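You operate a simulated robot arm through the tools that you are given. There is no shell and no other tool. Be economical: measure what you need, move in short steps, check, and stop when the job is done.

Carry out the task below with a simulated two-armed robot. There is one attempt and no reset: what you move stays moved.

JOB
Pick up the box marked "valve seals" from the top of the fine work table with one hand, pass it to the other hand and put it on the lid beside the microscope base. Set down upright: box.

It is judged by the outcome, as a careful person would: the job done as asked, and still so three seconds after it is handed in. It fails if anything else is knocked over, pushed out of place, dropped, spilled or broken. A push-on lid holds only when it is set on centred and level and pressed home; a screw cap is set on level and turned clockwise until tight.

ROBOT AND FRAMES
Two 7-joint arms with two-finger parallel grippers on one trunk, on a base that drives. Base frame: it is fixed to the floor where the robot stands at the start and does not move with it; the origin is under the middle of the robot, x ahead of it, y to its left, z up; the surface under the hand at the start is at about z = 820. Readings come in mm, rad, newtons and seconds.
The left shoulder is at the start at [20, 113, 1197], the right one opposite. With the tool pointing down near the work surface each hand reaches from about 200 to 600 mm from the robot's upright axis, wherever it stands, measured 20 degrees to its own side. Places, roughly: lid beside the microscope base (17x34 cm) [-460, -2840, 1140]. Payload 1.57 kg a hand.
The tool frame of a hand sits at the grasp point between the pads (the TCP): z along the fingers, y along the line on which they close. The tips reach 30 mm beyond it. The gripper opens to 80 mm. The fingers are 17 mm wide and 12 mm thick; the gripper's body (40 by 82 mm) begins 80 mm behind the TCP.
Orientation is that of the tool frame in the base frame, as a unit quaternion [w, x, y, z]. With the fingers straight down and closing along the base's y, the tool's x points along the base's -x, its y along +y and its z along -z.

CONTROLS
- The arms move only by the tool drive_tool. It takes "left_plan", "right_plan" or both (then of equal length, played together; a hand with none holds still); each is a list of rows, each a list of 3 entries, a list of its own where there are three numbers: the shift along the tool's x, y, z in mm, then the turn, a rotation vector about the tool's x, y, z in degrees, then the gripper command, from -1 (shut) to 1 (fully open), values between in proportion. In form: [[[x, y, z], [wx, wy, wz], jaw], ...]. A call has 1 to 20 rows; each row is the pose to reach, as a shift and turn from the pose commanded when the call began, along the tool's axes at that moment. Each row takes 0.2 s and may step no farther than 50 mm and 0.15 rad from the row before; otherwise, or with a gripper value out of range, the whole call is refused. A pose out of reach is approached as far as the arm can. The call stops where the force on the tool passes 40 N (or 10 N more than at its start, if that is more) or the arm is blocked; 0.2 s more then pass. The fingers move at their own pace (about 45 mm/s each) and stop on an object; they squeeze with about 33 N. The grip force told is the motor's: it shows also when the fingers shut on nothing. Time passes only in rows, and 0.2 s behind the last, so rows that repeat a pose let the fingers close. The reply holds the time, the measured pose of the TCP, the force on the tool along the base axes, the opening and the grip force, in the units named above and with some noise, with the torque about the TCP (base axes, N m) and any sound that the robot's microphone picked up, and new pictures: "views" is both (left out), scene, wrist or none (wrist: the cameras of the hands that moved).
- Cameras (640 x 400 px; columns grow to the right, rows downward): "scene" is now at [99.8, -7.8, 1325.7]; the picture's right is [-0.10, -0.99, 0.00], its down [-0.54, 0.06, -0.84] and it looks along [0.84, -0.09, -0.54] (base axes); focal length 268 px, centre (320, 200). "left" rides on the left gripper at [72, 7, -122] in its tool frame; the picture's right is [-0.09, 1.00, 0.00], its down [-0.84, -0.08, -0.54] and it looks along [-0.54, -0.05, 0.84] (tool axes); focal length 238 px, centre (320, 200). "right" rides on the right gripper at [72, -7, -122] in its tool frame; the picture's right is [0.09, 1.00, 0.00], its down [-0.84, 0.08, -0.54] and it looks along [-0.54, 0.05, 0.84] (tool axes); focal length 238 px, centre (320, 200). There is no depth. A picture from a camera that has moved, and an enlarged one, comes with that camera's place and axes in the base frame and with its lens.
- lift_body(by): slides the trunk up (or, below 0, down) by that many mm; the arms and the scene camera ride with it, the base frame stays. It gives what a move gives, with no picture.
- roll_base(legs): drives the robot by 1 to 6 legs, each [ahead, left, turn to the left] in mm, mm and rad, along the robot's own axes; the way and the turn of a leg run together, so that a leg with both is an arc; at most 1500 mm and 3.142 rad a leg. The arms and the cameras ride along, it lands a little off, and it stops where it bumps. It gives what a move gives, and a new picture of the scene camera.
- turn_head(pan, tilt): turns the head with the scene camera to pan (to the left, within 1.396 rad either way) and tilt (down, from -0.506 to 1.204), counted from straight ahead of the robot. It gives what a move gives, and a new picture of the scene camera.
- enlarge(camera, box): a new picture of the part [left, top, right, bottom] of that camera's present view, enlarged. It takes no simulated time.
- job_done(): hands the job in; it is judged then, once.

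Go step by step. Nothing tells you exact positions but the pictures and the camera data: compare them with the known pose of the tool, close in by small moves and look again before you grip or let go. The budget is 120 turns and 260 pictures, counting those below and the enlarged ones. Unless the task says otherwise, let go and move clear before handing in, and close with one line.

The tools are called after "Call:" as name(argument=value, ...) on one line, values as JSON. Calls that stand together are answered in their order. drive_tool: Moves the arms, as the interface text tells. Its arguments: {"type":"object","properties":{"left_plan":{"type":"array"},"right_plan":{"type":"array"},"views":{"type":"string","enum":["both","scene","wrist","none"]}},"required":[]} The other tools are called the same way: lift_body (by) slides the trunk up or down; roll_base (legs) drives the base; turn_head (pan, tilt) turns the head that bears the scene camera; enlarge (camera, box) takes an enlarged picture of a part of a camera's view; job_done () hands the job in.

At the start:

```text
t: 0.0
left_tool_pos: [441.2, 141.4, 1148.2]
left_ee_rot: [0.0, 0.0, 1.0, -0.001]
left_contact_force: [0.0, -0.2, -0.3]
left_ft_torque: [0.01, 0.0, 0.02]
left_width: 80.1
left_gripper_force: 0.1
right_tool_pos: [481.2, -276.0, 1088.3]
right_ee_rot: [0.0, -0.001, 1.0, 0.0]
right_contact_force: [0.2, -0.2, -0.5]
right_ft_torque: [0.0, -0.01, 0.02]
right_width: 80.2
right_gripper_force: 0.0
trunk travel left (down, up): [-250.0, 320.0]
robot x, y, heading: [-2.6, 1.0, -0.001]
head pan, tilt: [-0.105, 0.572]
```

scene: 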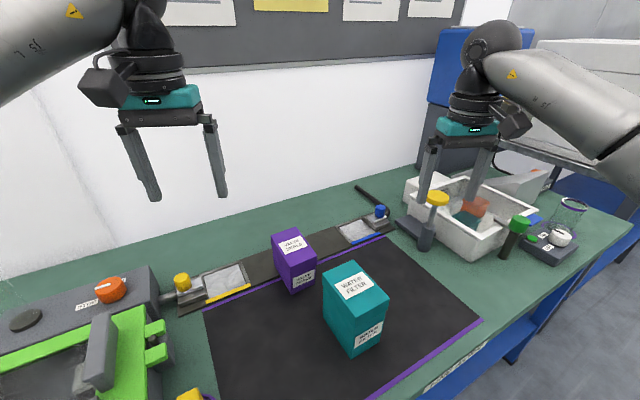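
right: 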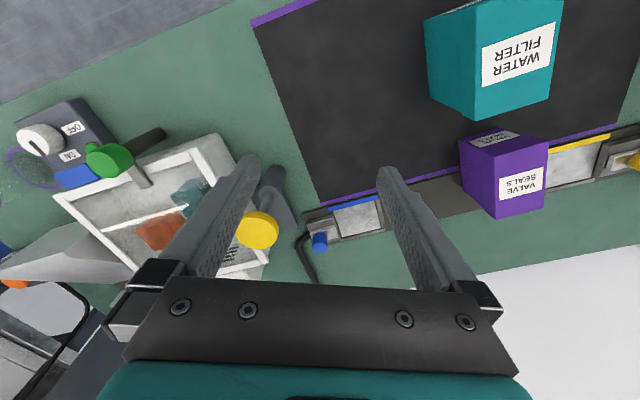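
left: 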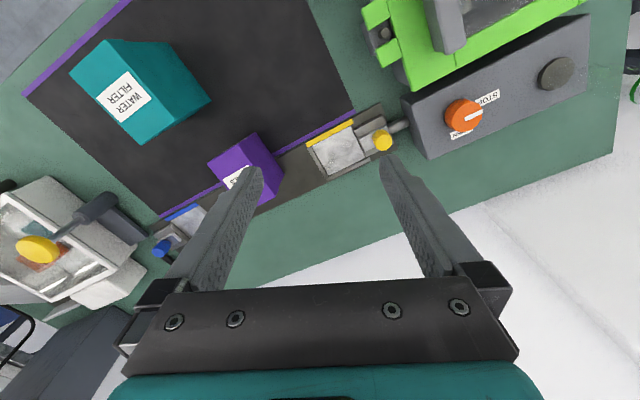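

The purple "valve seals" box stands behind the teal box, near x≈520, y≈15. I'll look closer to measure it.

Call:
enlarge(camera="scene", box=[240, 200, 400, 300])

Call:
enlarge(camera="left", box=[160, 100, 320, 200])

Call:
enlarge(camera="right", box=[430, 120, 590, 220])

```text
4.00 times, centred on (320, 250) of scene
camera zoom: at [99.8, -7.8, 1325.7], right [-0.1, -0.99, 0.0], down [-0.54, 0.06, -0.84], along [0.84, -0.09, -0.54], focal length 1074 px, centre (320, 0)
```

zoom: 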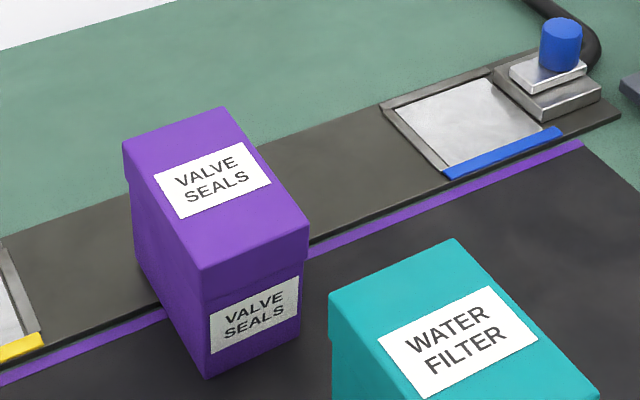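

```text
4.00 times, centred on (240, 150) of left
camera zoom: at [369.3, 146.9, 1269.2], right [0.09, 1.0, 0.0], down [0.84, -0.08, 0.54], along [0.54, -0.05, -0.84], focal length 953 px, centre (640, 400)
```

zoom: 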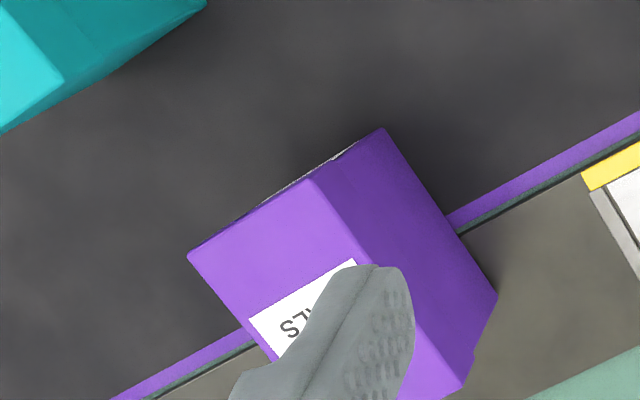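

```text
4.00 times, centred on (510, 170) of right
camera zoom: at [409.3, -283.2, 1209.9], right [-0.09, 1.0, 0.0], down [0.84, 0.08, 0.54], along [0.54, 0.05, -0.84], focal length 953 px, centre (-440, 320)
```

zoom: 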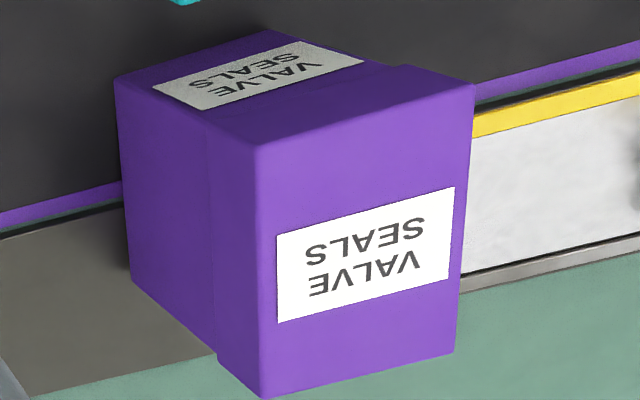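

The box top is near z≈926, about 58×110 mm, centred near (543, 2), with its long axis turned about 23° from x. Before picking I'll check that the right hand can take the handover pose: turned about 90°, then tilted so the fingers point left and down.

Call:
drive_tool(right_plan=[[[0, 0, -10], [0, 0, 8], 1], [[0, 0, -20], [0, 0, 16], 1], [[0, 0, -30], [0, 0, 24], 1], [[0, 0, -40], [0, 0, 32], 1], [[0, 0, -50], [0, 0, 40], 1], [[0, 0, -60], [0, 0, 48], 1], [[0, 0, -70], [0, 0, 56], 1], [[0, 0, -80], [0, 0, 64], 1], [[0, 0, -90], [0, 0, 72], 1], [[0, 0, -100], [0, 0, 80], 1], [[0, 0, -100], [0, 0, 88], 1], [[0, 0, -100], [0, 0, 90], 1]], views="none")

```text
t: 2.6
left_tool_pos: [440.6, 141.9, 1147.7]
left_ee_rot: [0.0, 0.0, 1.0, 0.0]
left_contact_force: [0.1, -0.1, 0.3]
left_ft_torque: [0.01, 0.01, 0.0]
left_width: 80.2
left_gripper_force: 0.0
right_tool_pos: [481.3, -276.3, 1188.1]
right_ee_rot: [-0.001, 0.708, 0.706, 0.001]
right_contact_force: [0.7, 0.7, 0.1]
right_ft_torque: [0.03, 0.01, 0.01]
right_width: 80.4
right_gripper_force: 0.0
trunk travel left (down, up): [-250.0, 320.0]
robot x, y, heading: [-1.4, -0.3, -0.002]
head pan, tilt: [-0.105, 0.572]
```

The turn worked and the tool x axis now points to base +y. Next I tilt it by 60°.

Call:
drive_tool(right_plan=[[[0, 0, 0], [0, 8, 0], 1], [[0, 0, 0], [0, 16, 0], 1], [[0, 0, 0], [0, 24, 0], 1], [[0, 0, 0], [0, 32, 0], 1], [[0, 0, 0], [0, 40, 0], 1], [[0, 0, 0], [0, 48, 0], 1], [[0, 0, 0], [0, 56, 0], 1], [[0, 0, 0], [0, 60, 0], 1]], views="both")

```text
t: 4.4
left_tool_pos: [439.9, 141.0, 1147.4]
left_ee_rot: [0.0, 0.0, 1.0, 0.0]
left_contact_force: [0.1, -0.3, -1.2]
left_ft_torque: [0.0, 0.0, 0.02]
left_width: 79.8
left_gripper_force: 0.2
right_tool_pos: [481.0, -278.1, 1189.9]
right_ee_rot: [-0.355, 0.612, 0.612, 0.354]
right_contact_force: [-0.8, 0.2, -0.6]
right_ft_torque: [0.0, 0.04, -0.01]
right_width: 80.1
right_gripper_force: 0.1
trunk travel left (down, up): [-250.0, 320.0]
robot x, y, heading: [-1.7, 0.2, -0.001]
head pan, tilt: [-0.105, 0.572]
camera scene: at [99.8, -7.8, 1325.7], right [-0.1, -0.99, 0.0], down [-0.54, 0.06, -0.84], along [0.84, -0.09, -0.54], focal length 268 px, centre (320, 200)
camera right: at [474.6, -346.7, 1311.5], right [1.0, 0.05, 0.08], down [0.08, -0.89, -0.46], along [0.05, 0.46, -0.89], focal length 238 px, centre (320, 200)
```

scene: 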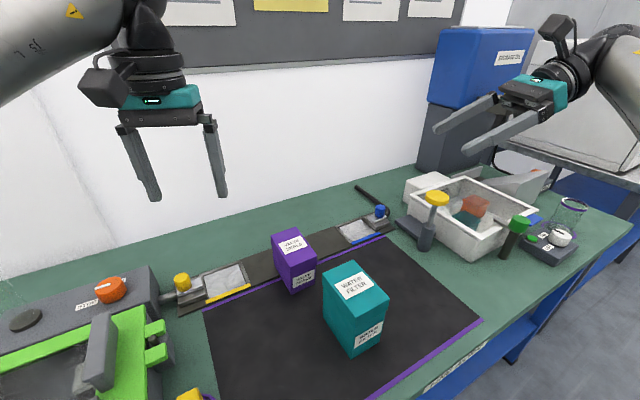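
right: 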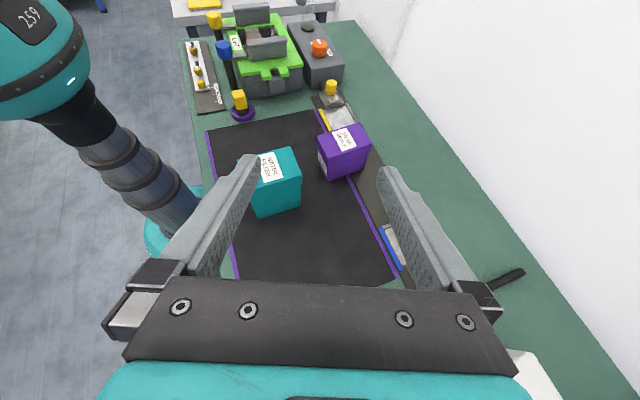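

That pose is reachable. Now I bring the left hand above the box, a little toward its far end, turned 23°.

Call:
drive_tool(left_plan=[[[-20, -22, 0], [0, 0, -6], 1], [[-45, -48, 10], [0, 0, -12], 1], [[-70, -76, 30], [0, 0, -18], 1], [[-90, -100, 60], [0, 0, -23], 1], [[-110, -120, 90], [0, 0, -23], 1], [[-121, -131, 120], [0, 0, -23], 1], [[-121, -131, 120], [0, 0, -23], 1]], views="both")

```text
t: 6.0
left_tool_pos: [555.4, 12.5, 1025.6]
left_ee_rot: [0.0, -0.199, 0.98, 0.0]
left_contact_force: [-0.1, -0.6, 0.2]
left_ft_torque: [0.0, 0.03, -0.01]
left_width: 80.0
left_gripper_force: 0.1
left hand out of reach, approached as far as the arm can: row 6, 7
right_tool_pos: [481.1, -277.3, 1187.3]
right_ee_rot: [-0.354, 0.612, 0.612, 0.354]
right_contact_force: [0.5, 0.2, 0.1]
right_ft_torque: [0.02, 0.01, -0.01]
right_width: 80.1
right_gripper_force: 0.0
trunk travel left (down, up): [-250.0, 320.0]
robot x, y, heading: [2.4, -1.2, 0.0]
head pan, tilt: [-0.105, 0.572]
camera scene: at [99.7, -8.2, 1325.7], right [-0.1, -0.99, 0.0], down [-0.54, 0.06, -0.84], along [0.84, -0.09, -0.54], focal length 268 px, centre (320, 200)
camera left: at [485.9, -10.4, 1147.5], right [-0.3, 0.95, 0.0], down [0.8, 0.25, 0.54], along [0.52, 0.17, -0.84], focal length 238 px, centre (320, 200)
```

scene: 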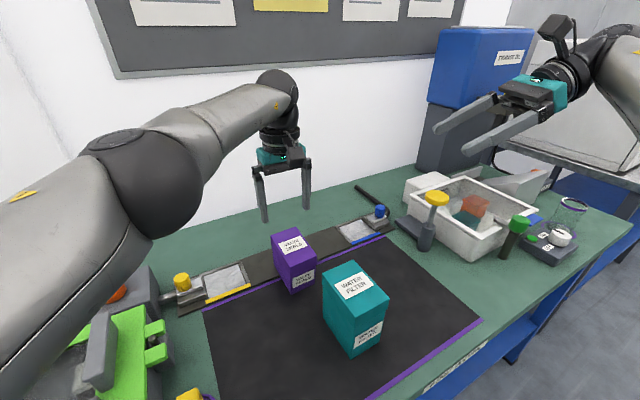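
left: 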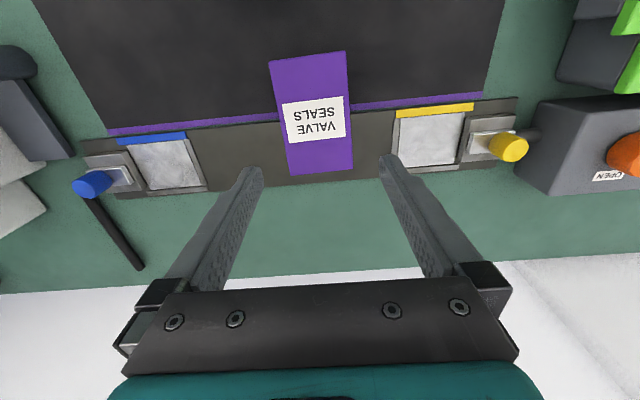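

The box centre is about (542, 5) with its top near z≈927. I'll pull back slightly to stay within reach, then lower the trunk so the arm keeps its posture.

Call:
drive_tool(left_plan=[[[9, 1.5, 0], [0, 0, 0], 1], [[9, 1.5, 0], [0, 0, 0], 1]], views="none")

Call:
lift_body(by=-60)

Call:
drive_tool(left_plan=[[[0, 0, 0], [0, 0, 0], 1]], views="both")

```text
t: 6.6
left_tool_pos: [544.6, 10.5, 1028.2]
left_ee_rot: [0.0, -0.2, 0.98, 0.0]
left_contact_force: [0.2, -0.4, 0.5]
left_ft_torque: [-0.01, -0.01, -0.01]
left_width: 80.1
left_gripper_force: 0.0
right_tool_pos: [481.6, -276.4, 1188.1]
right_ee_rot: [-0.354, 0.613, 0.612, 0.354]
right_contact_force: [0.1, -0.2, 0.6]
right_ft_torque: [-0.04, -0.02, 0.0]
right_width: 80.0
right_gripper_force: 0.1
trunk travel left (down, up): [-250.0, 320.0]
robot x, y, heading: [-2.6, 0.9, 0.001]
head pan, tilt: [-0.105, 0.572]
```

```text
t: 7.6
left_tool_pos: [544.3, 10.8, 967.3]
left_ee_rot: [0.0, -0.199, 0.98, 0.001]
left_contact_force: [0.5, 0.0, 0.1]
left_ft_torque: [0.0, 0.01, 0.04]
left_width: 80.1
left_gripper_force: 0.0
right_tool_pos: [480.7, -276.3, 1128.5]
right_ee_rot: [-0.353, 0.612, 0.613, 0.353]
right_contact_force: [0.3, -0.7, -0.3]
right_ft_torque: [0.03, 0.02, 0.03]
right_width: 80.1
right_gripper_force: 0.0
trunk travel left (down, up): [-190.0, 380.0]
robot x, y, heading: [1.4, 4.1, -0.002]
head pan, tilt: [-0.105, 0.572]
```

```text
t: 8.0
left_tool_pos: [544.8, 10.6, 968.3]
left_ee_rot: [-0.001, -0.199, 0.98, 0.001]
left_contact_force: [0.2, -0.4, 0.7]
left_ft_torque: [0.01, 0.01, 0.01]
left_width: 79.8
left_gripper_force: 0.1
right_tool_pos: [481.4, -278.1, 1128.5]
right_ee_rot: [-0.354, 0.612, 0.612, 0.354]
right_contact_force: [-0.2, -0.3, 0.7]
right_ft_torque: [0.02, 0.02, 0.0]
right_width: 80.1
right_gripper_force: 0.1
trunk travel left (down, up): [-190.0, 380.0]
robot x, y, heading: [1.1, -0.0, -0.001]
head pan, tilt: [-0.105, 0.572]
camera scene: at [99.8, -7.7, 1265.7], right [-0.1, -0.99, 0.0], down [-0.54, 0.06, -0.84], along [0.84, -0.09, -0.54], focal length 268 px, centre (320, 200)
camera left: at [476.5, -12.0, 1089.1], right [-0.3, 0.95, 0.0], down [0.8, 0.26, 0.54], along [0.52, 0.17, -0.84], focal length 238 px, centre (320, 200)
```

scene: 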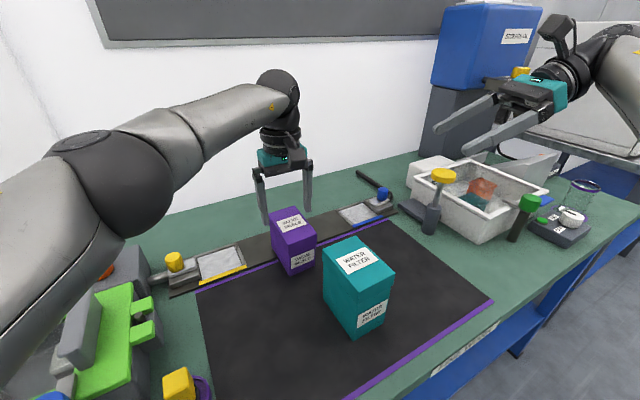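
left: 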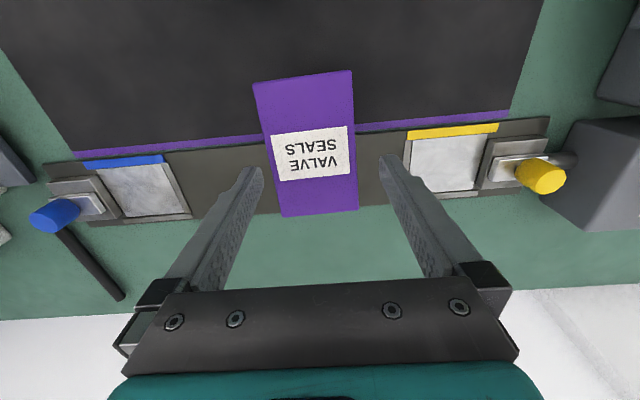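

The box is confirmed at centre (543, 4), 24°, about 62×104 mm. I shift 5 mm sideways and 10 mm toward the far end, then descend with the trunk.

Call:
drive_tool(left_plan=[[[-5, -5, 0], [0, 0, 0], 1], [[-10, -5, 0], [0, 0, -1], 1], [[-10, -5, 0], [0, 0, -1], 1]], views="wrist")

```text
t: 8.8
left_tool_pos: [555.2, 11.2, 968.2]
left_ee_rot: [0.0, -0.209, 0.978, 0.0]
left_contact_force: [-0.6, -1.2, 0.1]
left_ft_torque: [0.0, 0.0, 0.02]
left_width: 79.7
left_gripper_force: 0.1
right_tool_pos: [482.6, -276.1, 1129.4]
right_ee_rot: [-0.354, 0.613, 0.612, 0.353]
right_contact_force: [-0.9, 0.1, -0.5]
right_ft_torque: [0.01, 0.0, 0.01]
right_width: 80.2
right_gripper_force: 0.0
trunk travel left (down, up): [-190.0, 380.0]
robot x, y, heading: [-4.5, 4.5, 0.003]
head pan, tilt: [-0.105, 0.572]
camera left: at [487.4, -12.5, 1088.5], right [-0.32, 0.95, 0.0], down [0.8, 0.27, 0.54], along [0.51, 0.17, -0.84], focal length 238 px, centre (320, 200)
```

left: 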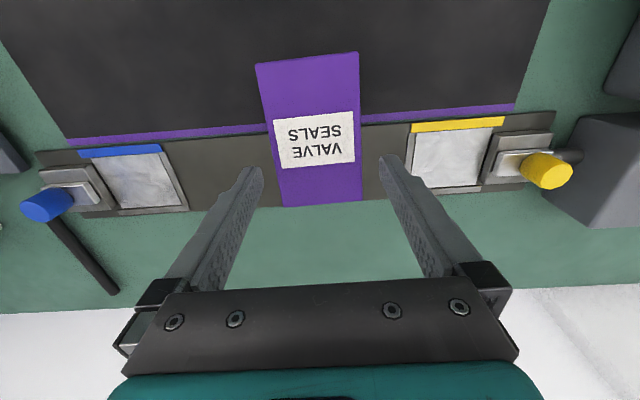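

Centred well. I descend now.

Call:
lift_body(by=-45)

Call:
lift_body(by=-30)

Call:
drive_tool(left_plan=[[[0, 0, 0], [0, 0, 0], 1]], views="both")

```text
t: 9.7
left_tool_pos: [554.4, 12.3, 922.1]
left_ee_rot: [0.0, -0.208, 0.978, 0.0]
left_contact_force: [0.6, -0.5, -0.7]
left_ft_torque: [0.0, -0.03, -0.01]
left_width: 80.0
left_gripper_force: 0.1
right_tool_pos: [480.9, -276.3, 1083.1]
right_ee_rot: [-0.354, 0.612, 0.612, 0.353]
right_contact_force: [-0.5, -0.3, 0.4]
right_ft_torque: [-0.01, 0.0, 0.0]
right_width: 80.2
right_gripper_force: 0.0
trunk travel left (down, up): [-145.0, 425.0]
robot x, y, heading: [-2.7, -1.8, 0.002]
head pan, tilt: [-0.105, 0.572]
```

```text
t: 10.4
left_tool_pos: [555.1, 12.6, 892.3]
left_ee_rot: [0.0, -0.208, 0.978, 0.001]
left_contact_force: [-0.1, 0.3, 1.2]
left_ft_torque: [-0.02, -0.02, 0.02]
left_width: 80.0
left_gripper_force: 0.0
right_tool_pos: [481.3, -276.5, 1053.0]
right_ee_rot: [-0.353, 0.613, 0.612, 0.354]
right_contact_force: [0.4, 0.2, 0.0]
right_ft_torque: [0.02, -0.02, -0.05]
right_width: 79.9
right_gripper_force: 0.0
trunk travel left (down, up): [-115.0, 455.0]
robot x, y, heading: [-2.0, 4.1, 0.001]
head pan, tilt: [-0.105, 0.572]
```

```text
t: 10.8
left_tool_pos: [555.7, 11.4, 892.5]
left_ee_rot: [0.0, -0.207, 0.978, 0.0]
left_contact_force: [0.4, -0.3, -0.1]
left_ft_torque: [0.0, -0.03, -0.01]
left_width: 79.6
left_gripper_force: 0.1
right_tool_pos: [481.1, -275.8, 1053.8]
right_ee_rot: [-0.354, 0.613, 0.612, 0.354]
right_contact_force: [0.8, 0.3, 0.0]
right_ft_torque: [0.0, 0.04, 0.0]
right_width: 80.0
right_gripper_force: 0.2
trunk travel left (down, up): [-115.0, 455.0]
robot x, y, heading: [1.0, 0.4, 0.001]
head pan, tilt: [-0.105, 0.572]
camera scene: at [99.8, -7.8, 1190.7], right [-0.1, -0.99, 0.0], down [-0.54, 0.06, -0.84], along [0.84, -0.09, -0.54], focal length 268 px, centre (320, 200)
camera left: at [487.4, -12.5, 1013.5], right [-0.32, 0.95, 0.0], down [0.8, 0.27, 0.54], along [0.51, 0.17, -0.84], focal length 238 px, centre (320, 200)
```

scene: 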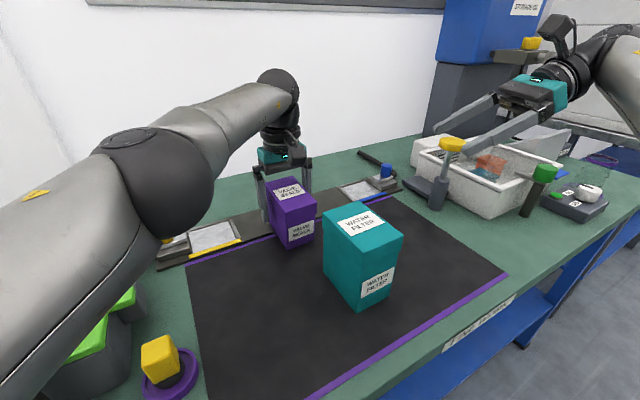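
left: 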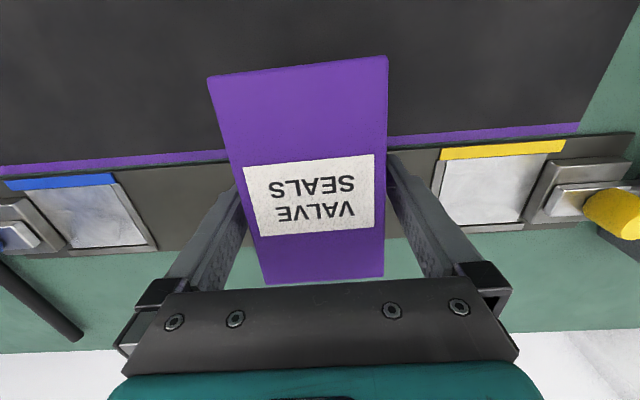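

The fingers straddle the box with free margins. I close the grip.

Call:
drive_tool(left_plan=[[[0, 0, 0], [0, 0, 0], -1], [[0, 0, 0], [0, 0, 0], -1], [[0, 0, 0], [0, 0, 0], -1], [[0, 0, 0], [0, 0, 0], -1]], views="none")

Call:
lift_body(by=60)

Call:
drive_tool(left_plan=[[[0, 0, 0], [0, 0, 0], -1]], views="both")

```text
t: 11.8
left_tool_pos: [556.9, 11.0, 893.5]
left_ee_rot: [0.0, -0.208, 0.978, 0.0]
left_contact_force: [0.7, 0.2, 0.5]
left_ft_torque: [-0.12, -0.09, -0.01]
left_width: 61.8
left_gripper_force: 32.6
right_tool_pos: [480.6, -276.5, 1053.6]
right_ee_rot: [-0.353, 0.613, 0.612, 0.353]
right_contact_force: [0.8, -0.2, -0.3]
right_ft_torque: [-0.03, 0.02, 0.05]
right_width: 80.0
right_gripper_force: 0.0
trunk travel left (down, up): [-115.0, 455.0]
robot x, y, heading: [5.7, -0.3, -0.003]
head pan, tilt: [-0.105, 0.572]
```

```text
t: 12.8
left_tool_pos: [556.2, 11.3, 951.4]
left_ee_rot: [0.0, -0.207, 0.978, 0.0]
left_contact_force: [0.3, 0.4, -1.3]
left_ft_torque: [0.03, -0.02, 0.01]
left_width: 61.7
left_gripper_force: 32.7
right_tool_pos: [481.3, -277.3, 1114.2]
right_ee_rot: [-0.354, 0.613, 0.612, 0.354]
right_contact_force: [-0.1, -0.1, -0.2]
right_ft_torque: [0.02, 0.01, 0.01]
right_width: 79.9
right_gripper_force: 0.0
trunk travel left (down, up): [-175.0, 395.0]
robot x, y, heading: [-1.5, -0.7, 0.001]
head pan, tilt: [-0.105, 0.572]
```

```text
t: 13.2
left_tool_pos: [555.9, 11.9, 952.3]
left_ee_rot: [-0.001, -0.209, 0.978, 0.0]
left_contact_force: [-0.2, -0.2, -0.7]
left_ft_torque: [0.02, 0.02, 0.04]
left_width: 61.7
left_gripper_force: 32.7
right_tool_pos: [482.0, -277.1, 1112.1]
right_ee_rot: [-0.353, 0.613, 0.611, 0.354]
right_contact_force: [0.3, -0.2, 0.0]
right_ft_torque: [0.01, 0.0, 0.03]
right_width: 79.9
right_gripper_force: 0.0
trunk travel left (down, up): [-175.0, 395.0]
robot x, y, heading: [-1.0, -1.9, 0.0]
head pan, tilt: [-0.105, 0.572]
camera scene: at [99.9, -7.8, 1250.6], right [-0.1, -0.99, 0.0], down [-0.54, 0.06, -0.84], along [0.84, -0.09, -0.54], focal length 268 px, centre (320, 200)
camera left: at [487.5, -12.5, 1073.2], right [-0.32, 0.95, 0.0], down [0.8, 0.27, 0.54], along [0.51, 0.17, -0.84], focal length 238 px, centre (320, 200)
```

scene: 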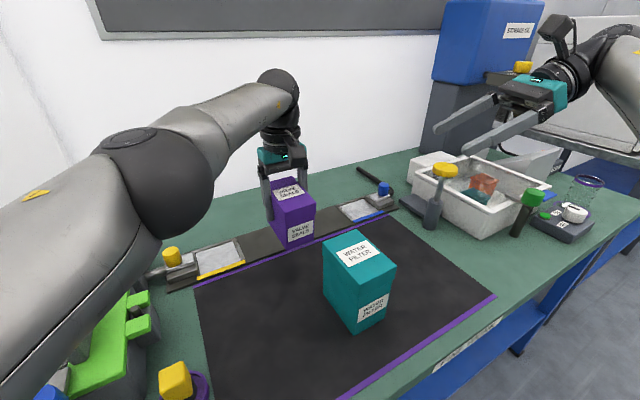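
left: 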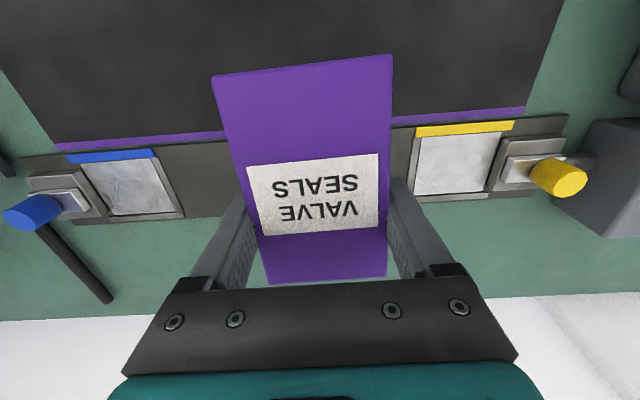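

The box lifted whole and is light, at about 1 N. I check how bulky the wrist camera is so the two hands stay clear of each other at the handover.

Call:
enlarge(camera="scene", box=[430, 0, 640, 131])

Call:
lift_body(by=120)

```text
3.05 times, centred on (535, 66) of scene
camera zoom: at [99.9, -7.8, 1250.6], right [-0.1, -0.99, 0.0], down [-0.54, 0.06, -0.84], along [0.84, -0.09, -0.54], focal length 818 px, centre (-335, 610)
```

zoom: 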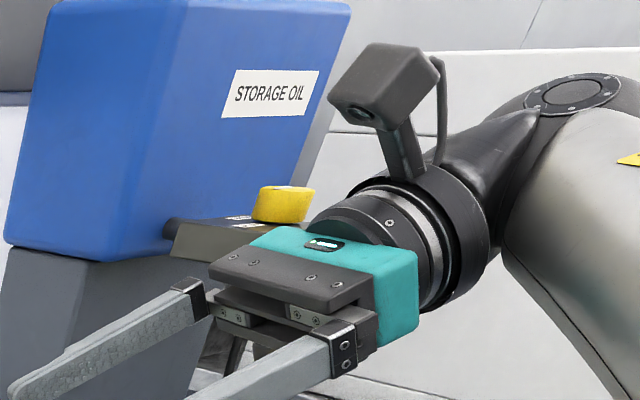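

```text
t: 14.7
left_tool_pos: [555.6, 11.7, 1072.4]
left_ee_rot: [0.0, -0.208, 0.978, 0.0]
left_contact_force: [0.1, 0.5, -1.9]
left_ft_torque: [0.01, -0.02, -0.01]
left_width: 61.3
left_gripper_force: 33.5
right_tool_pos: [481.3, -278.0, 1233.1]
right_ee_rot: [-0.354, 0.612, 0.612, 0.354]
right_contact_force: [0.3, 1.2, 0.4]
right_ft_torque: [-0.02, 0.01, -0.03]
right_width: 80.1
right_gripper_force: 0.1
trunk travel left (down, up): [-295.0, 275.0]
robot x, y, heading: [1.3, 0.5, 0.0]
head pan, tilt: [-0.105, 0.572]
```

The camera is about 45 mm across, so a 75° tilt keeps both hands clear. Now I pull the left hand back and turn the box so its long axis lies along y.

Call:
drive_tool(left_plan=[[[15, 15, -10], [0, 0, 0], -1], [[30, 32, -20], [0, 0, -8], -1], [[45, 50, -30], [0, 0, -16], -1], [[60, 65, -40], [0, 0, -24], -1], [[75, 80, -50], [0, 0, -32], -1], [[85, 92, -60], [0, 0, -40], -1], [[85, 92, -60], [0, 0, -48], -1], [[85, 92, -60], [0, 0, -56], -1], [[85, 92, -60], [0, 0, -64], -1], [[85, 92, -60], [0, 0, -66], -1], [[85, 92, -60], [0, 0, -66], -1]], views="both")

```text
t: 17.1
left_tool_pos: [440.6, 62.0, 1133.1]
left_ee_rot: [0.0, 0.708, -0.707, 0.0]
left_contact_force: [0.2, 0.1, -1.1]
left_ft_torque: [0.04, 0.0, -0.01]
left_width: 61.3
left_gripper_force: 32.9
right_tool_pos: [481.9, -276.1, 1233.7]
right_ee_rot: [-0.354, 0.612, 0.613, 0.353]
right_contact_force: [0.0, -0.4, -0.8]
right_ft_torque: [0.03, -0.04, 0.01]
right_width: 79.9
right_gripper_force: 0.1
trunk travel left (down, up): [-295.0, 275.0]
robot x, y, heading: [-3.3, 2.2, 0.005]
head pan, tilt: [-0.105, 0.572]
camera scene: at [99.9, -7.8, 1370.6], right [-0.1, -0.99, 0.0], down [-0.54, 0.06, -0.84], along [0.84, -0.09, -0.54], focal length 268 px, centre (320, 200)
camera left: at [433.9, -11.3, 1253.8], right [-1.0, 0.09, 0.0], down [0.08, 0.84, 0.54], along [0.05, 0.54, -0.84], focal length 238 px, centre (320, 200)
```

scene: 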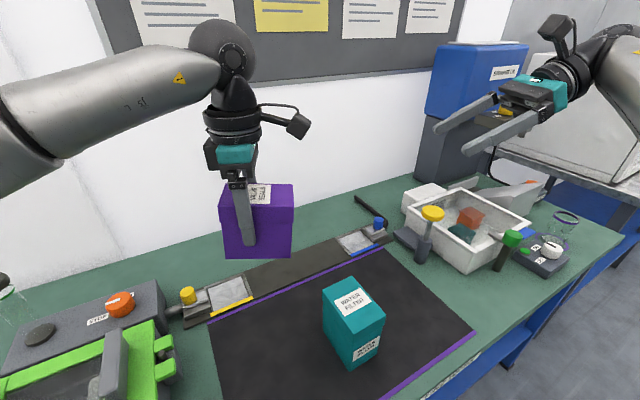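
left: 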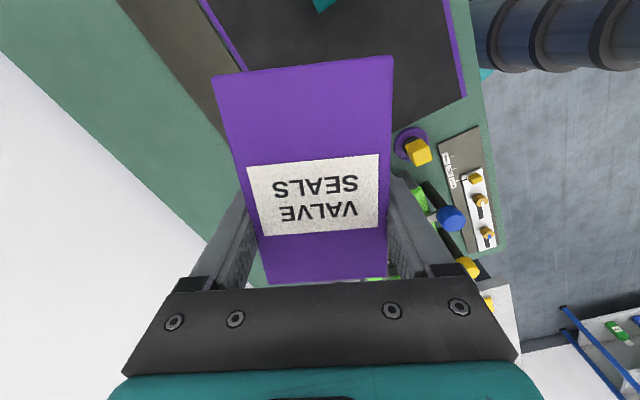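

The box hangs level with its right end at y≈-2, spanning z≈1069–1165. I bring the right hand to a pre-grasp about 40 mm short of it, tilted 75°.

Call:
drive_tool(right_plan=[[[0, -8, 40], [0, 5, 0], 1], [[0, -16, 80], [0, 10, 0], 1], [[0, -24, 120], [0, 15, 0], 1], [[0, -32, 160], [0, 15, 0], 1], [[1, -40, 200], [0, 15, 0], 1], [[1, -40.5, 237], [0, 15, 0], 1], [[1, -40.5, 237], [0, 15, 0], 1]], views="both")

```text
t: 18.7
left_tool_pos: [439.0, 61.9, 1133.0]
left_ee_rot: [0.0, -0.707, 0.707, 0.0]
left_contact_force: [-0.4, 0.0, -0.9]
left_ft_torque: [-0.03, -0.01, 0.03]
left_width: 61.9
left_gripper_force: 33.0
right_tool_pos: [441.0, -68.6, 1116.7]
right_ee_rot: [-0.43, 0.562, 0.56, 0.432]
right_contact_force: [-0.5, 0.6, -0.5]
right_ft_torque: [-0.01, -0.01, -0.01]
right_width: 79.8
right_gripper_force: 0.0
trunk travel left (down, up): [-295.0, 275.0]
robot x, y, heading: [-0.6, 1.8, -0.005]
head pan, tilt: [-0.105, 0.572]
camera scene: at [99.8, -7.9, 1370.7], right [-0.1, -0.99, 0.0], down [-0.54, 0.06, -0.84], along [0.84, -0.09, -0.54], focal length 268 px, centre (320, 200)
camera right: at [434.3, -168.5, 1217.5], right [1.0, 0.02, 0.09], down [0.08, -0.74, -0.67], along [0.05, 0.67, -0.74], focal length 238 px, centre (320, 200)
```

scene: 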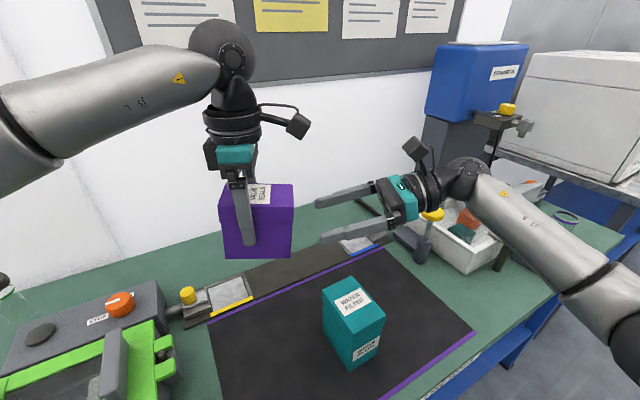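
right: 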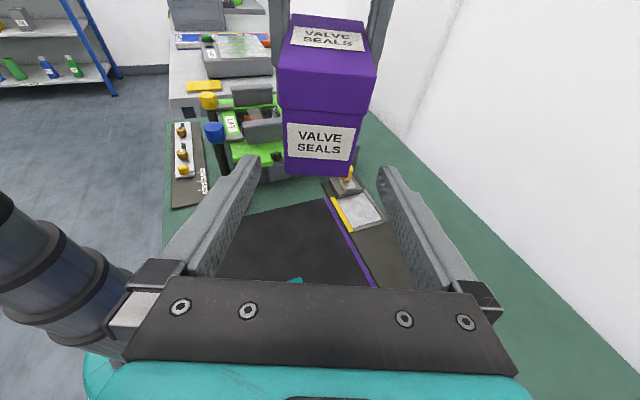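

Laterally aligned at x≈441 with the heights as expected. I advance halfway and look.

Call:
drive_tool(right_plan=[[[6, 0, 22], [0, 0, 0], 1], [[11, 0, 45], [0, 0, 0], 1], [[11, 0, 45], [0, 0, 0], 1]], views="both")

```text
t: 19.5
left_tool_pos: [439.8, 60.8, 1133.2]
left_ee_rot: [0.0, 0.707, -0.707, 0.0]
left_contact_force: [-0.9, 0.3, -0.8]
left_ft_torque: [-0.03, 0.0, -0.02]
left_width: 61.6
left_gripper_force: 33.2
right_tool_pos: [441.1, -23.6, 1116.0]
right_ee_rot: [-0.431, 0.56, 0.561, 0.43]
right_contact_force: [-0.2, 0.0, 0.3]
right_ft_torque: [0.03, -0.01, -0.02]
right_width: 80.4
right_gripper_force: 0.1
trunk travel left (down, up): [-295.0, 275.0]
robot x, y, heading: [0.5, 0.7, -0.002]
head pan, tilt: [-0.105, 0.572]
camera scene: at [99.8, -7.9, 1370.6], right [-0.1, -0.99, 0.0], down [-0.54, 0.06, -0.84], along [0.84, -0.09, -0.54], focal length 268 px, centre (320, 200)
camera right: at [435.2, -122.7, 1216.5], right [1.0, 0.02, 0.09], down [0.08, -0.74, -0.67], along [0.05, 0.67, -0.74], focal length 238 px, centre (320, 200)
```

scene: 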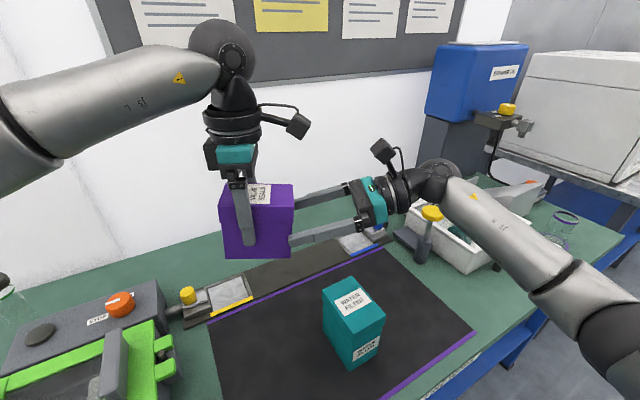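
right: 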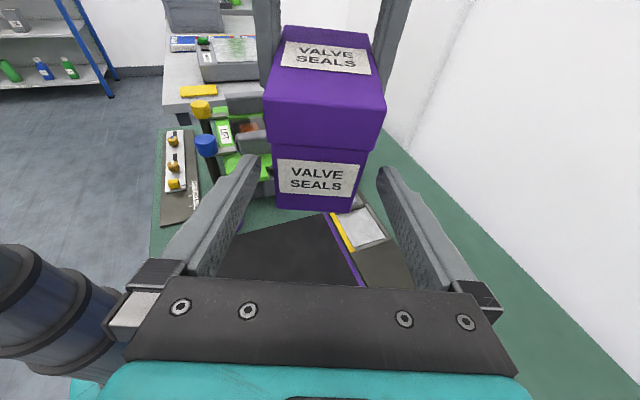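

Clear and centred, so I advance another 40 mm.

Call:
drive_tool(right_plan=[[[5, -0.5, 20], [0, 0, 0], 1], [[10, -1, 39], [0, 0, 0], 1], [[10, -1, 39], [0, 0, 0], 1]], views="both")

```text
t: 20.3
left_tool_pos: [439.8, 61.7, 1132.7]
left_ee_rot: [0.001, 0.707, -0.707, 0.0]
left_contact_force: [-0.4, -0.7, -1.7]
left_ft_torque: [0.02, 0.0, -0.01]
left_width: 61.6
left_gripper_force: 33.4
right_tool_pos: [440.6, 15.1, 1114.3]
right_ee_rot: [-0.431, 0.561, 0.561, 0.431]
right_contact_force: [-0.5, 0.2, 0.6]
right_ft_torque: [-0.01, -0.03, 0.01]
right_width: 80.0
right_gripper_force: 0.0
trunk travel left (down, up): [-295.0, 275.0]
robot x, y, heading: [-0.9, 0.2, 0.001]
head pan, tilt: [-0.105, 0.572]
camera scene: at [99.9, -7.8, 1370.6], right [-0.1, -0.99, 0.0], down [-0.54, 0.06, -0.84], along [0.84, -0.09, -0.54], focal length 268 px, centre (320, 200)
camera right: at [432.8, -83.1, 1214.6], right [1.0, 0.02, 0.09], down [0.08, -0.74, -0.67], along [0.05, 0.67, -0.74], focal length 238 px, centre (320, 200)
```

scene: 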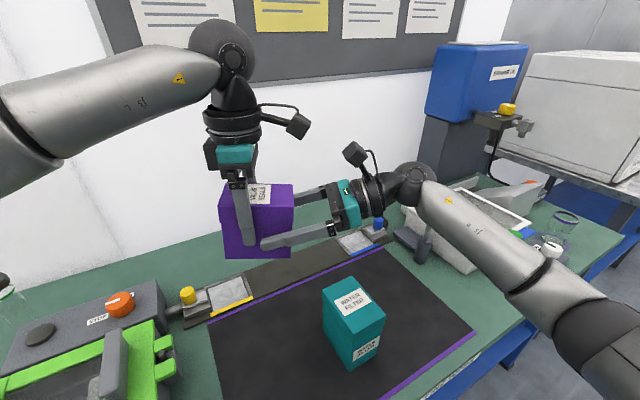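
right: 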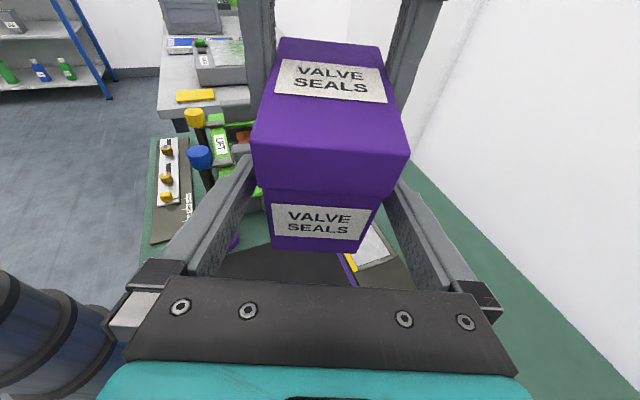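

Right fingers flank the body below the lid rim, clear of the left fingers. I close the right gripper while the left keeps holding.

Call:
drive_tool(right_plan=[[[0, 0, 0], [0, 0, 0], -1], [[0, 0, 0], [0, 0, 0], -1], [[0, 0, 0], [0, 0, 0], -1], [[0, 0, 0], [0, 0, 0], -1], [[0, 0, 0], [0, 0, 0], -1]], views="wrist")

```text
t: 21.5
left_tool_pos: [439.8, 61.6, 1132.4]
left_ee_rot: [0.0, -0.707, 0.707, 0.0]
left_contact_force: [-5.6, -0.2, -1.0]
left_ft_torque: [-0.03, -0.01, -0.61]
left_width: 61.6
left_gripper_force: 32.7
right_tool_pos: [440.1, 15.3, 1113.0]
right_ee_rot: [-0.431, 0.561, 0.56, 0.431]
right_contact_force: [6.9, 0.0, 0.9]
right_ft_torque: [0.0, 0.08, 0.33]
right_width: 61.7
right_gripper_force: 33.3
trunk travel left (down, up): [-295.0, 275.0]
robot x, y, heading: [1.3, 1.5, -0.003]
head pan, tilt: [-0.105, 0.572]
camera right: at [433.1, -83.4, 1214.6], right [1.0, 0.02, 0.09], down [0.08, -0.74, -0.67], along [0.05, 0.67, -0.74], focal length 238 px, centre (320, 200)
```

right: 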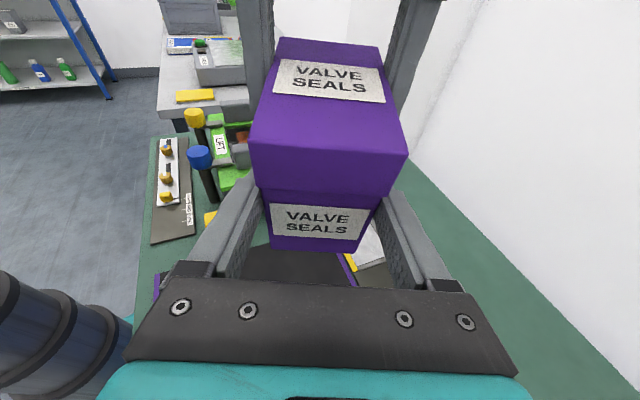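

Both hands hold it at 61.7 mm and 33 N. I open the left and withdraw it straight up.

Call:
drive_tool(left_plan=[[[0, 0, 0], [0, 0, 0], -0.2], [[0, 0, 0], [0, 0, 0], 1], [[0, 0, 0], [0, 0, 0], 1], [[0, 0, 0], [0, 0, 0], 1]], views="both")

```text
t: 22.5
left_tool_pos: [440.0, 61.0, 1131.7]
left_ee_rot: [0.0, 0.708, -0.706, 0.0]
left_contact_force: [0.5, 0.2, -0.3]
left_ft_torque: [-0.03, 0.08, 0.05]
left_width: 80.1
left_gripper_force: 0.0
right_tool_pos: [438.8, 16.7, 1114.4]
right_ee_rot: [-0.431, 0.561, 0.561, 0.43]
right_contact_force: [-0.1, -0.3, -0.5]
right_ft_torque: [-0.06, 0.03, -0.02]
right_width: 62.0
right_gripper_force: 33.3
trunk travel left (down, up): [-295.0, 275.0]
robot x, y, heading: [3.6, -3.2, -0.002]
head pan, tilt: [-0.105, 0.572]
camera scene: at [99.9, -7.8, 1370.6], right [-0.1, -0.99, 0.0], down [-0.54, 0.06, -0.84], along [0.84, -0.09, -0.54], focal length 268 px, centre (320, 200)
camera left: at [433.9, -11.2, 1253.9], right [-1.0, 0.09, 0.0], down [0.08, 0.84, 0.54], along [0.05, 0.54, -0.84], focal length 238 px, centre (320, 200)
```

scene: 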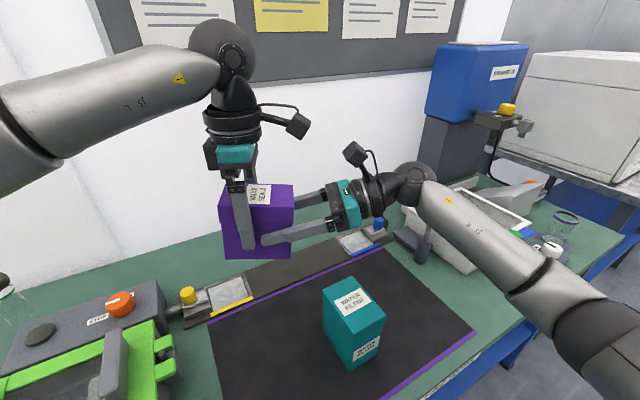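
left: 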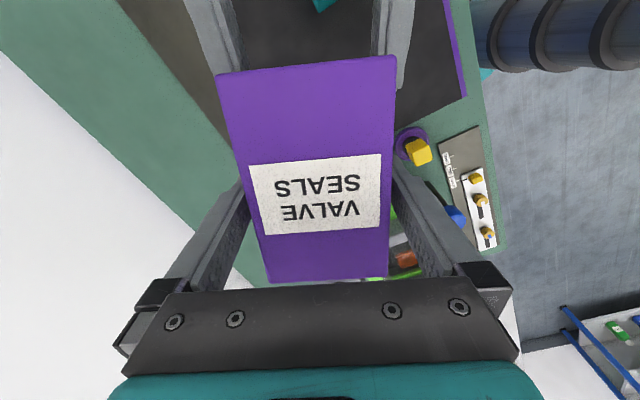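

The box stays held by the right hand alone. I raise the left hand straight up and tuck it toward the left, unrolling its turn.

Call:
drive_tool(left_plan=[[[0, 0, -25], [0, 0, 0], 1], [[0, 0, -50], [0, 0, 0], 1], [[0, 0, -75], [0, 0, 0], 1], [[0, 0, -100], [0, 0, 0], 1], [[-30, 0, -110], [0, 0, 8], 1], [[-60, 0, -110], [0, 0, 16], 1], [[-90, 0, -110], [0, 0, 24], 1], [[-120, 20, -110], [0, 0, 32], 1], [[-150, 40, -110], [0, 0, 40], 1], [[-170, 60, -110], [0, 0, 48], 1], [[-180, 80, -110], [0, 0, 56], 1], [[-190, 100, -110], [0, 0, 64], 1], [[-190, 110, -110], [0, 0, 72], 1], [[-190, 110, -110], [0, 0, 80], 1], [[-190, 110, -110], [0, 0, 88], 1]], views="scene")

```text
t: 25.7
left_tool_pos: [330.7, 249.9, 1242.9]
left_ee_rot: [0.0, -0.017, 1.0, 0.0]
left_contact_force: [0.1, -0.4, 0.7]
left_ft_torque: [-0.01, -0.04, -0.02]
left_width: 80.0
left_gripper_force: 0.0
right_tool_pos: [438.4, 16.4, 1113.9]
right_ee_rot: [-0.431, 0.561, 0.561, 0.43]
right_contact_force: [0.5, -1.0, -0.1]
right_ft_torque: [-0.04, -0.01, 0.0]
right_width: 62.0
right_gripper_force: 33.3
trunk travel left (down, up): [-295.0, 275.0]
robot x, y, heading: [-1.5, 0.0, -0.002]
head pan, tilt: [-0.105, 0.572]
camera scene: at [99.9, -7.8, 1370.6], right [-0.1, -0.99, 0.0], down [-0.54, 0.06, -0.84], along [0.84, -0.09, -0.54], focal length 268 px, centre (320, 200)
```

scene: 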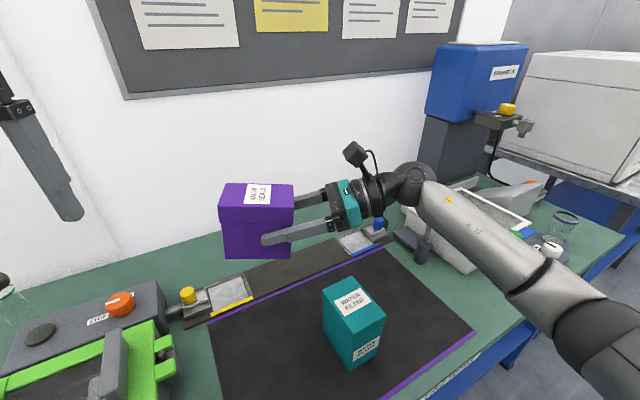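

The handover is done. I pull the right hand in and up for travel, then look to the right for the destination.

Call:
drive_tool(right_plan=[[[40, -10, 0], [0, 0, 0], -1], [[80, -40, 0], [0, 0, 0], -1], [[90, -80, -20], [0, 0, 0], -1], [[90, -100, -60], [0, 0, 0], -1], [[90, -100, -60], [0, 0, 0], -1]], views="none")

Call:
turn_head(pan=-1.39, tilt=0.4)

```text
t: 26.9
left_tool_pos: [330.8, 250.2, 1241.7]
left_ee_rot: [0.0, -0.018, 1.0, 0.0]
left_contact_force: [-0.8, 0.0, 0.1]
left_ft_torque: [0.03, -0.01, -0.02]
left_width: 80.0
left_gripper_force: 0.0
right_tool_pos: [337.3, -20.4, 1218.4]
right_ee_rot: [-0.431, 0.561, 0.561, 0.43]
right_contact_force: [-0.6, -0.8, -0.9]
right_ft_torque: [-0.03, 0.01, -0.02]
right_width: 61.7
right_gripper_force: 33.2
trunk travel left (down, up): [-295.0, 275.0]
robot x, y, heading: [0.7, 2.1, 0.002]
head pan, tilt: [-0.105, 0.572]
```

```text
t: 28.4
left_tool_pos: [329.8, 249.0, 1243.5]
left_ee_rot: [0.0, -0.017, 1.0, 0.0]
left_contact_force: [-0.5, 0.1, 0.3]
left_ft_torque: [0.0, 0.0, -0.01]
left_width: 80.0
left_gripper_force: 0.1
right_tool_pos: [340.1, -21.0, 1219.1]
right_ee_rot: [-0.43, 0.562, 0.561, 0.43]
right_contact_force: [-0.1, 0.7, -0.4]
right_ft_torque: [-0.04, 0.03, -0.02]
right_width: 61.5
right_gripper_force: 32.5
trunk travel left (down, up): [-295.0, 275.0]
robot x, y, heading: [1.5, -1.8, 0.002]
head pan, tilt: [-1.389, 0.4]
camera scene: at [28.0, -89.6, 1386.4], right [-0.98, -0.18, 0.0], down [-0.07, 0.38, -0.92], along [0.17, -0.91, -0.39], focal length 268 px, centre (320, 200)
```

scene: 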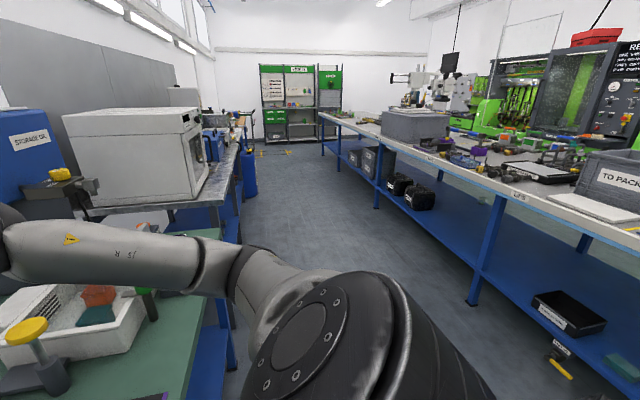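

I can see the aisle and the bench on the right with the microscope area. I enlarge it.

Call:
enlarge(camera="scene", box=[340, 50, 520, 163])

```text
3.54 times, centred on (430, 106) of scene
camera zoom: at [28.0, -89.6, 1386.4], right [-0.98, -0.18, 0.0], down [-0.07, 0.38, -0.92], along [0.17, -0.91, -0.39], focal length 951 px, centre (-69, 531)
```

zoom: 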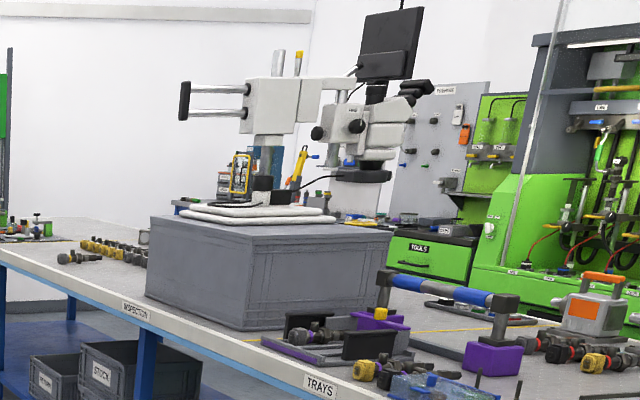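

The target is the lid of the grey crate carrying the microscope, and the aisle runs about 23° off base −y. I back away from the table and turn to face down the aisle.

Call:
roll_base(legs=[[-440, -185, 0], [0, 0, -1.17]])

Call:
turn_head(pan=-0.3, tilt=0.35)

```text
t: 34.1
left_tool_pos: [-76.7, -385.3, 1243.5]
left_ee_rot: [-0.001, 0.532, 0.847, 0.0]
left_contact_force: [-0.5, 0.0, 0.1]
left_ft_torque: [-0.02, 0.03, -0.02]
left_width: 79.9
left_gripper_force: 0.0
right_tool_pos: [-322.1, -502.8, 1217.8]
right_ee_rot: [-0.125, 0.777, 0.163, 0.596]
right_contact_force: [-0.7, -0.1, -0.8]
right_ft_torque: [-0.06, 0.04, 0.01]
right_width: 61.6
right_gripper_force: 33.3
trunk travel left (down, up): [-295.0, 275.0]
robot x, y, heading: [-439.0, -185.6, -1.159]
head pan, tilt: [-1.389, 0.4]
camera scene: at [-511.1, -244.4, 1386.4], right [-0.56, 0.83, 0.0], down [0.32, 0.22, -0.92], along [-0.76, -0.52, -0.39], focal length 268 px, centre (320, 200)
```

scene: 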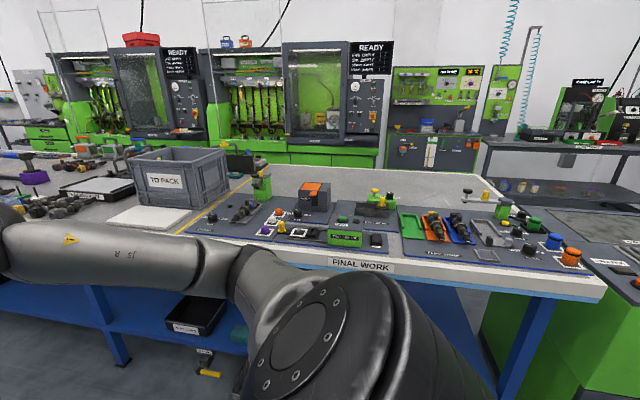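

```text
t: 35.5
left_tool_pos: [-77.4, -386.3, 1242.8]
left_ee_rot: [-0.001, 0.532, 0.847, 0.0]
left_contact_force: [0.1, -0.1, -0.3]
left_ft_torque: [0.02, 0.0, 0.02]
left_width: 80.0
left_gripper_force: 0.1
right_tool_pos: [-321.2, -502.8, 1218.2]
right_ee_rot: [-0.125, 0.776, 0.162, 0.596]
right_contact_force: [0.0, -0.7, -2.0]
right_ft_torque: [-0.04, 0.05, 0.0]
right_width: 61.6
right_gripper_force: 32.8
trunk travel left (down, up): [-295.0, 275.0]
robot x, y, heading: [-438.3, -187.1, -1.151]
head pan, tilt: [-0.3, 0.351]
camera scene: at [-423.9, -284.9, 1391.0], right [-0.99, -0.11, 0.0], down [-0.04, 0.34, -0.94], along [0.11, -0.93, -0.34], focal length 268 px, centre (320, 200)
```

scene: 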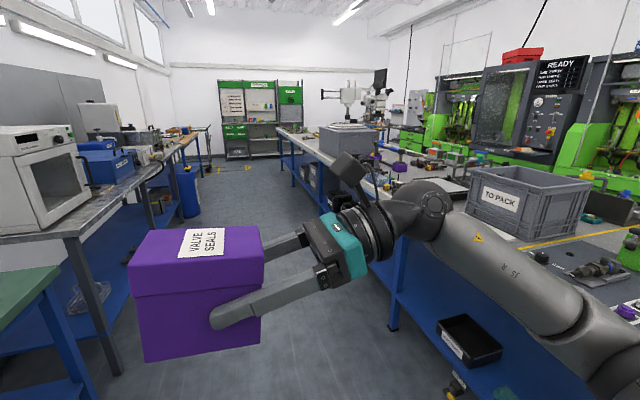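

The bench edge estimate holds up and the aisle is clear. I drive 1400 mm down it.

Call:
roll_base(legs=[[0, 0, -0.02], [1450, 0, 0]])

Call:
turn_head(pan=-0.7, tilt=0.3)

```text
t: 43.1
left_tool_pos: [452.0, -1780.6, 1242.9]
left_ee_rot: [0.001, 0.555, 0.832, 0.0]
left_contact_force: [0.3, -0.5, 0.8]
left_ft_torque: [0.05, -0.01, 0.01]
left_width: 80.1
left_gripper_force: 0.0
right_tool_pos: [203.6, -1882.9, 1218.1]
right_ee_rot: [-0.109, 0.781, 0.142, 0.598]
right_contact_force: [0.4, -0.1, -1.2]
right_ft_torque: [0.02, 0.06, -0.02]
right_width: 61.3
right_gripper_force: 32.7
trunk travel left (down, up): [-295.0, 275.0]
robot x, y, heading: [103.0, -1558.9, -1.212]
head pan, tilt: [-0.3, 0.351]
camera scene: at [113.1, -1659.8, 1390.9], right [-1.0, -0.06, 0.0], down [-0.02, 0.34, -0.94], along [0.05, -0.94, -0.34], focal length 268 px, centre (320, 200)
```

scene: 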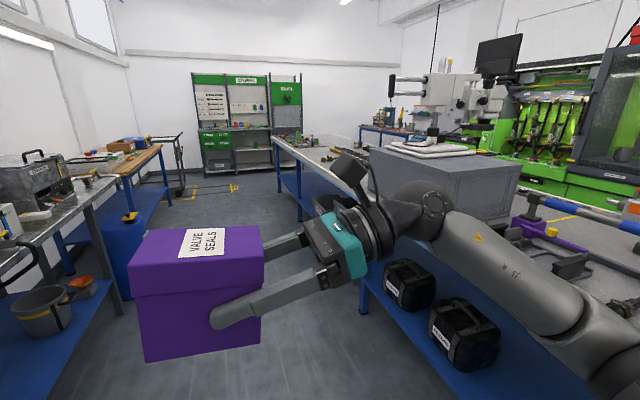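

```text
t: 44.0
left_tool_pos: [453.6, -1780.5, 1242.7]
left_ee_rot: [0.0, 0.555, 0.832, 0.0]
left_contact_force: [-0.2, -0.5, -0.8]
left_ft_torque: [0.02, -0.01, 0.01]
left_width: 79.9
left_gripper_force: 0.1
right_tool_pos: [204.7, -1883.1, 1218.4]
right_ee_rot: [-0.108, 0.781, 0.141, 0.599]
right_contact_force: [-0.2, -0.9, -1.1]
right_ft_torque: [-0.03, 0.03, 0.02]
right_width: 61.8
right_gripper_force: 32.4
trunk travel left (down, up): [-295.0, 275.0]
robot x, y, heading: [105.3, -1557.2, -1.212]
head pan, tilt: [-0.7, 0.3]
camera scene: at [76.4, -1654.6, 1395.7], right [-0.94, 0.33, 0.0], down [0.1, 0.28, -0.96], along [-0.32, -0.9, -0.3], focal length 268 px, centre (320, 200)
```

scene: 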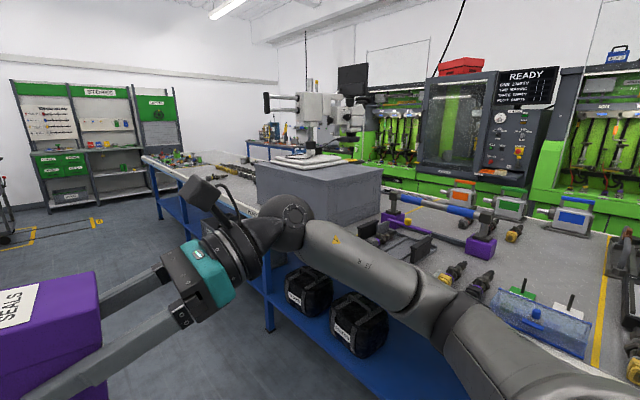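

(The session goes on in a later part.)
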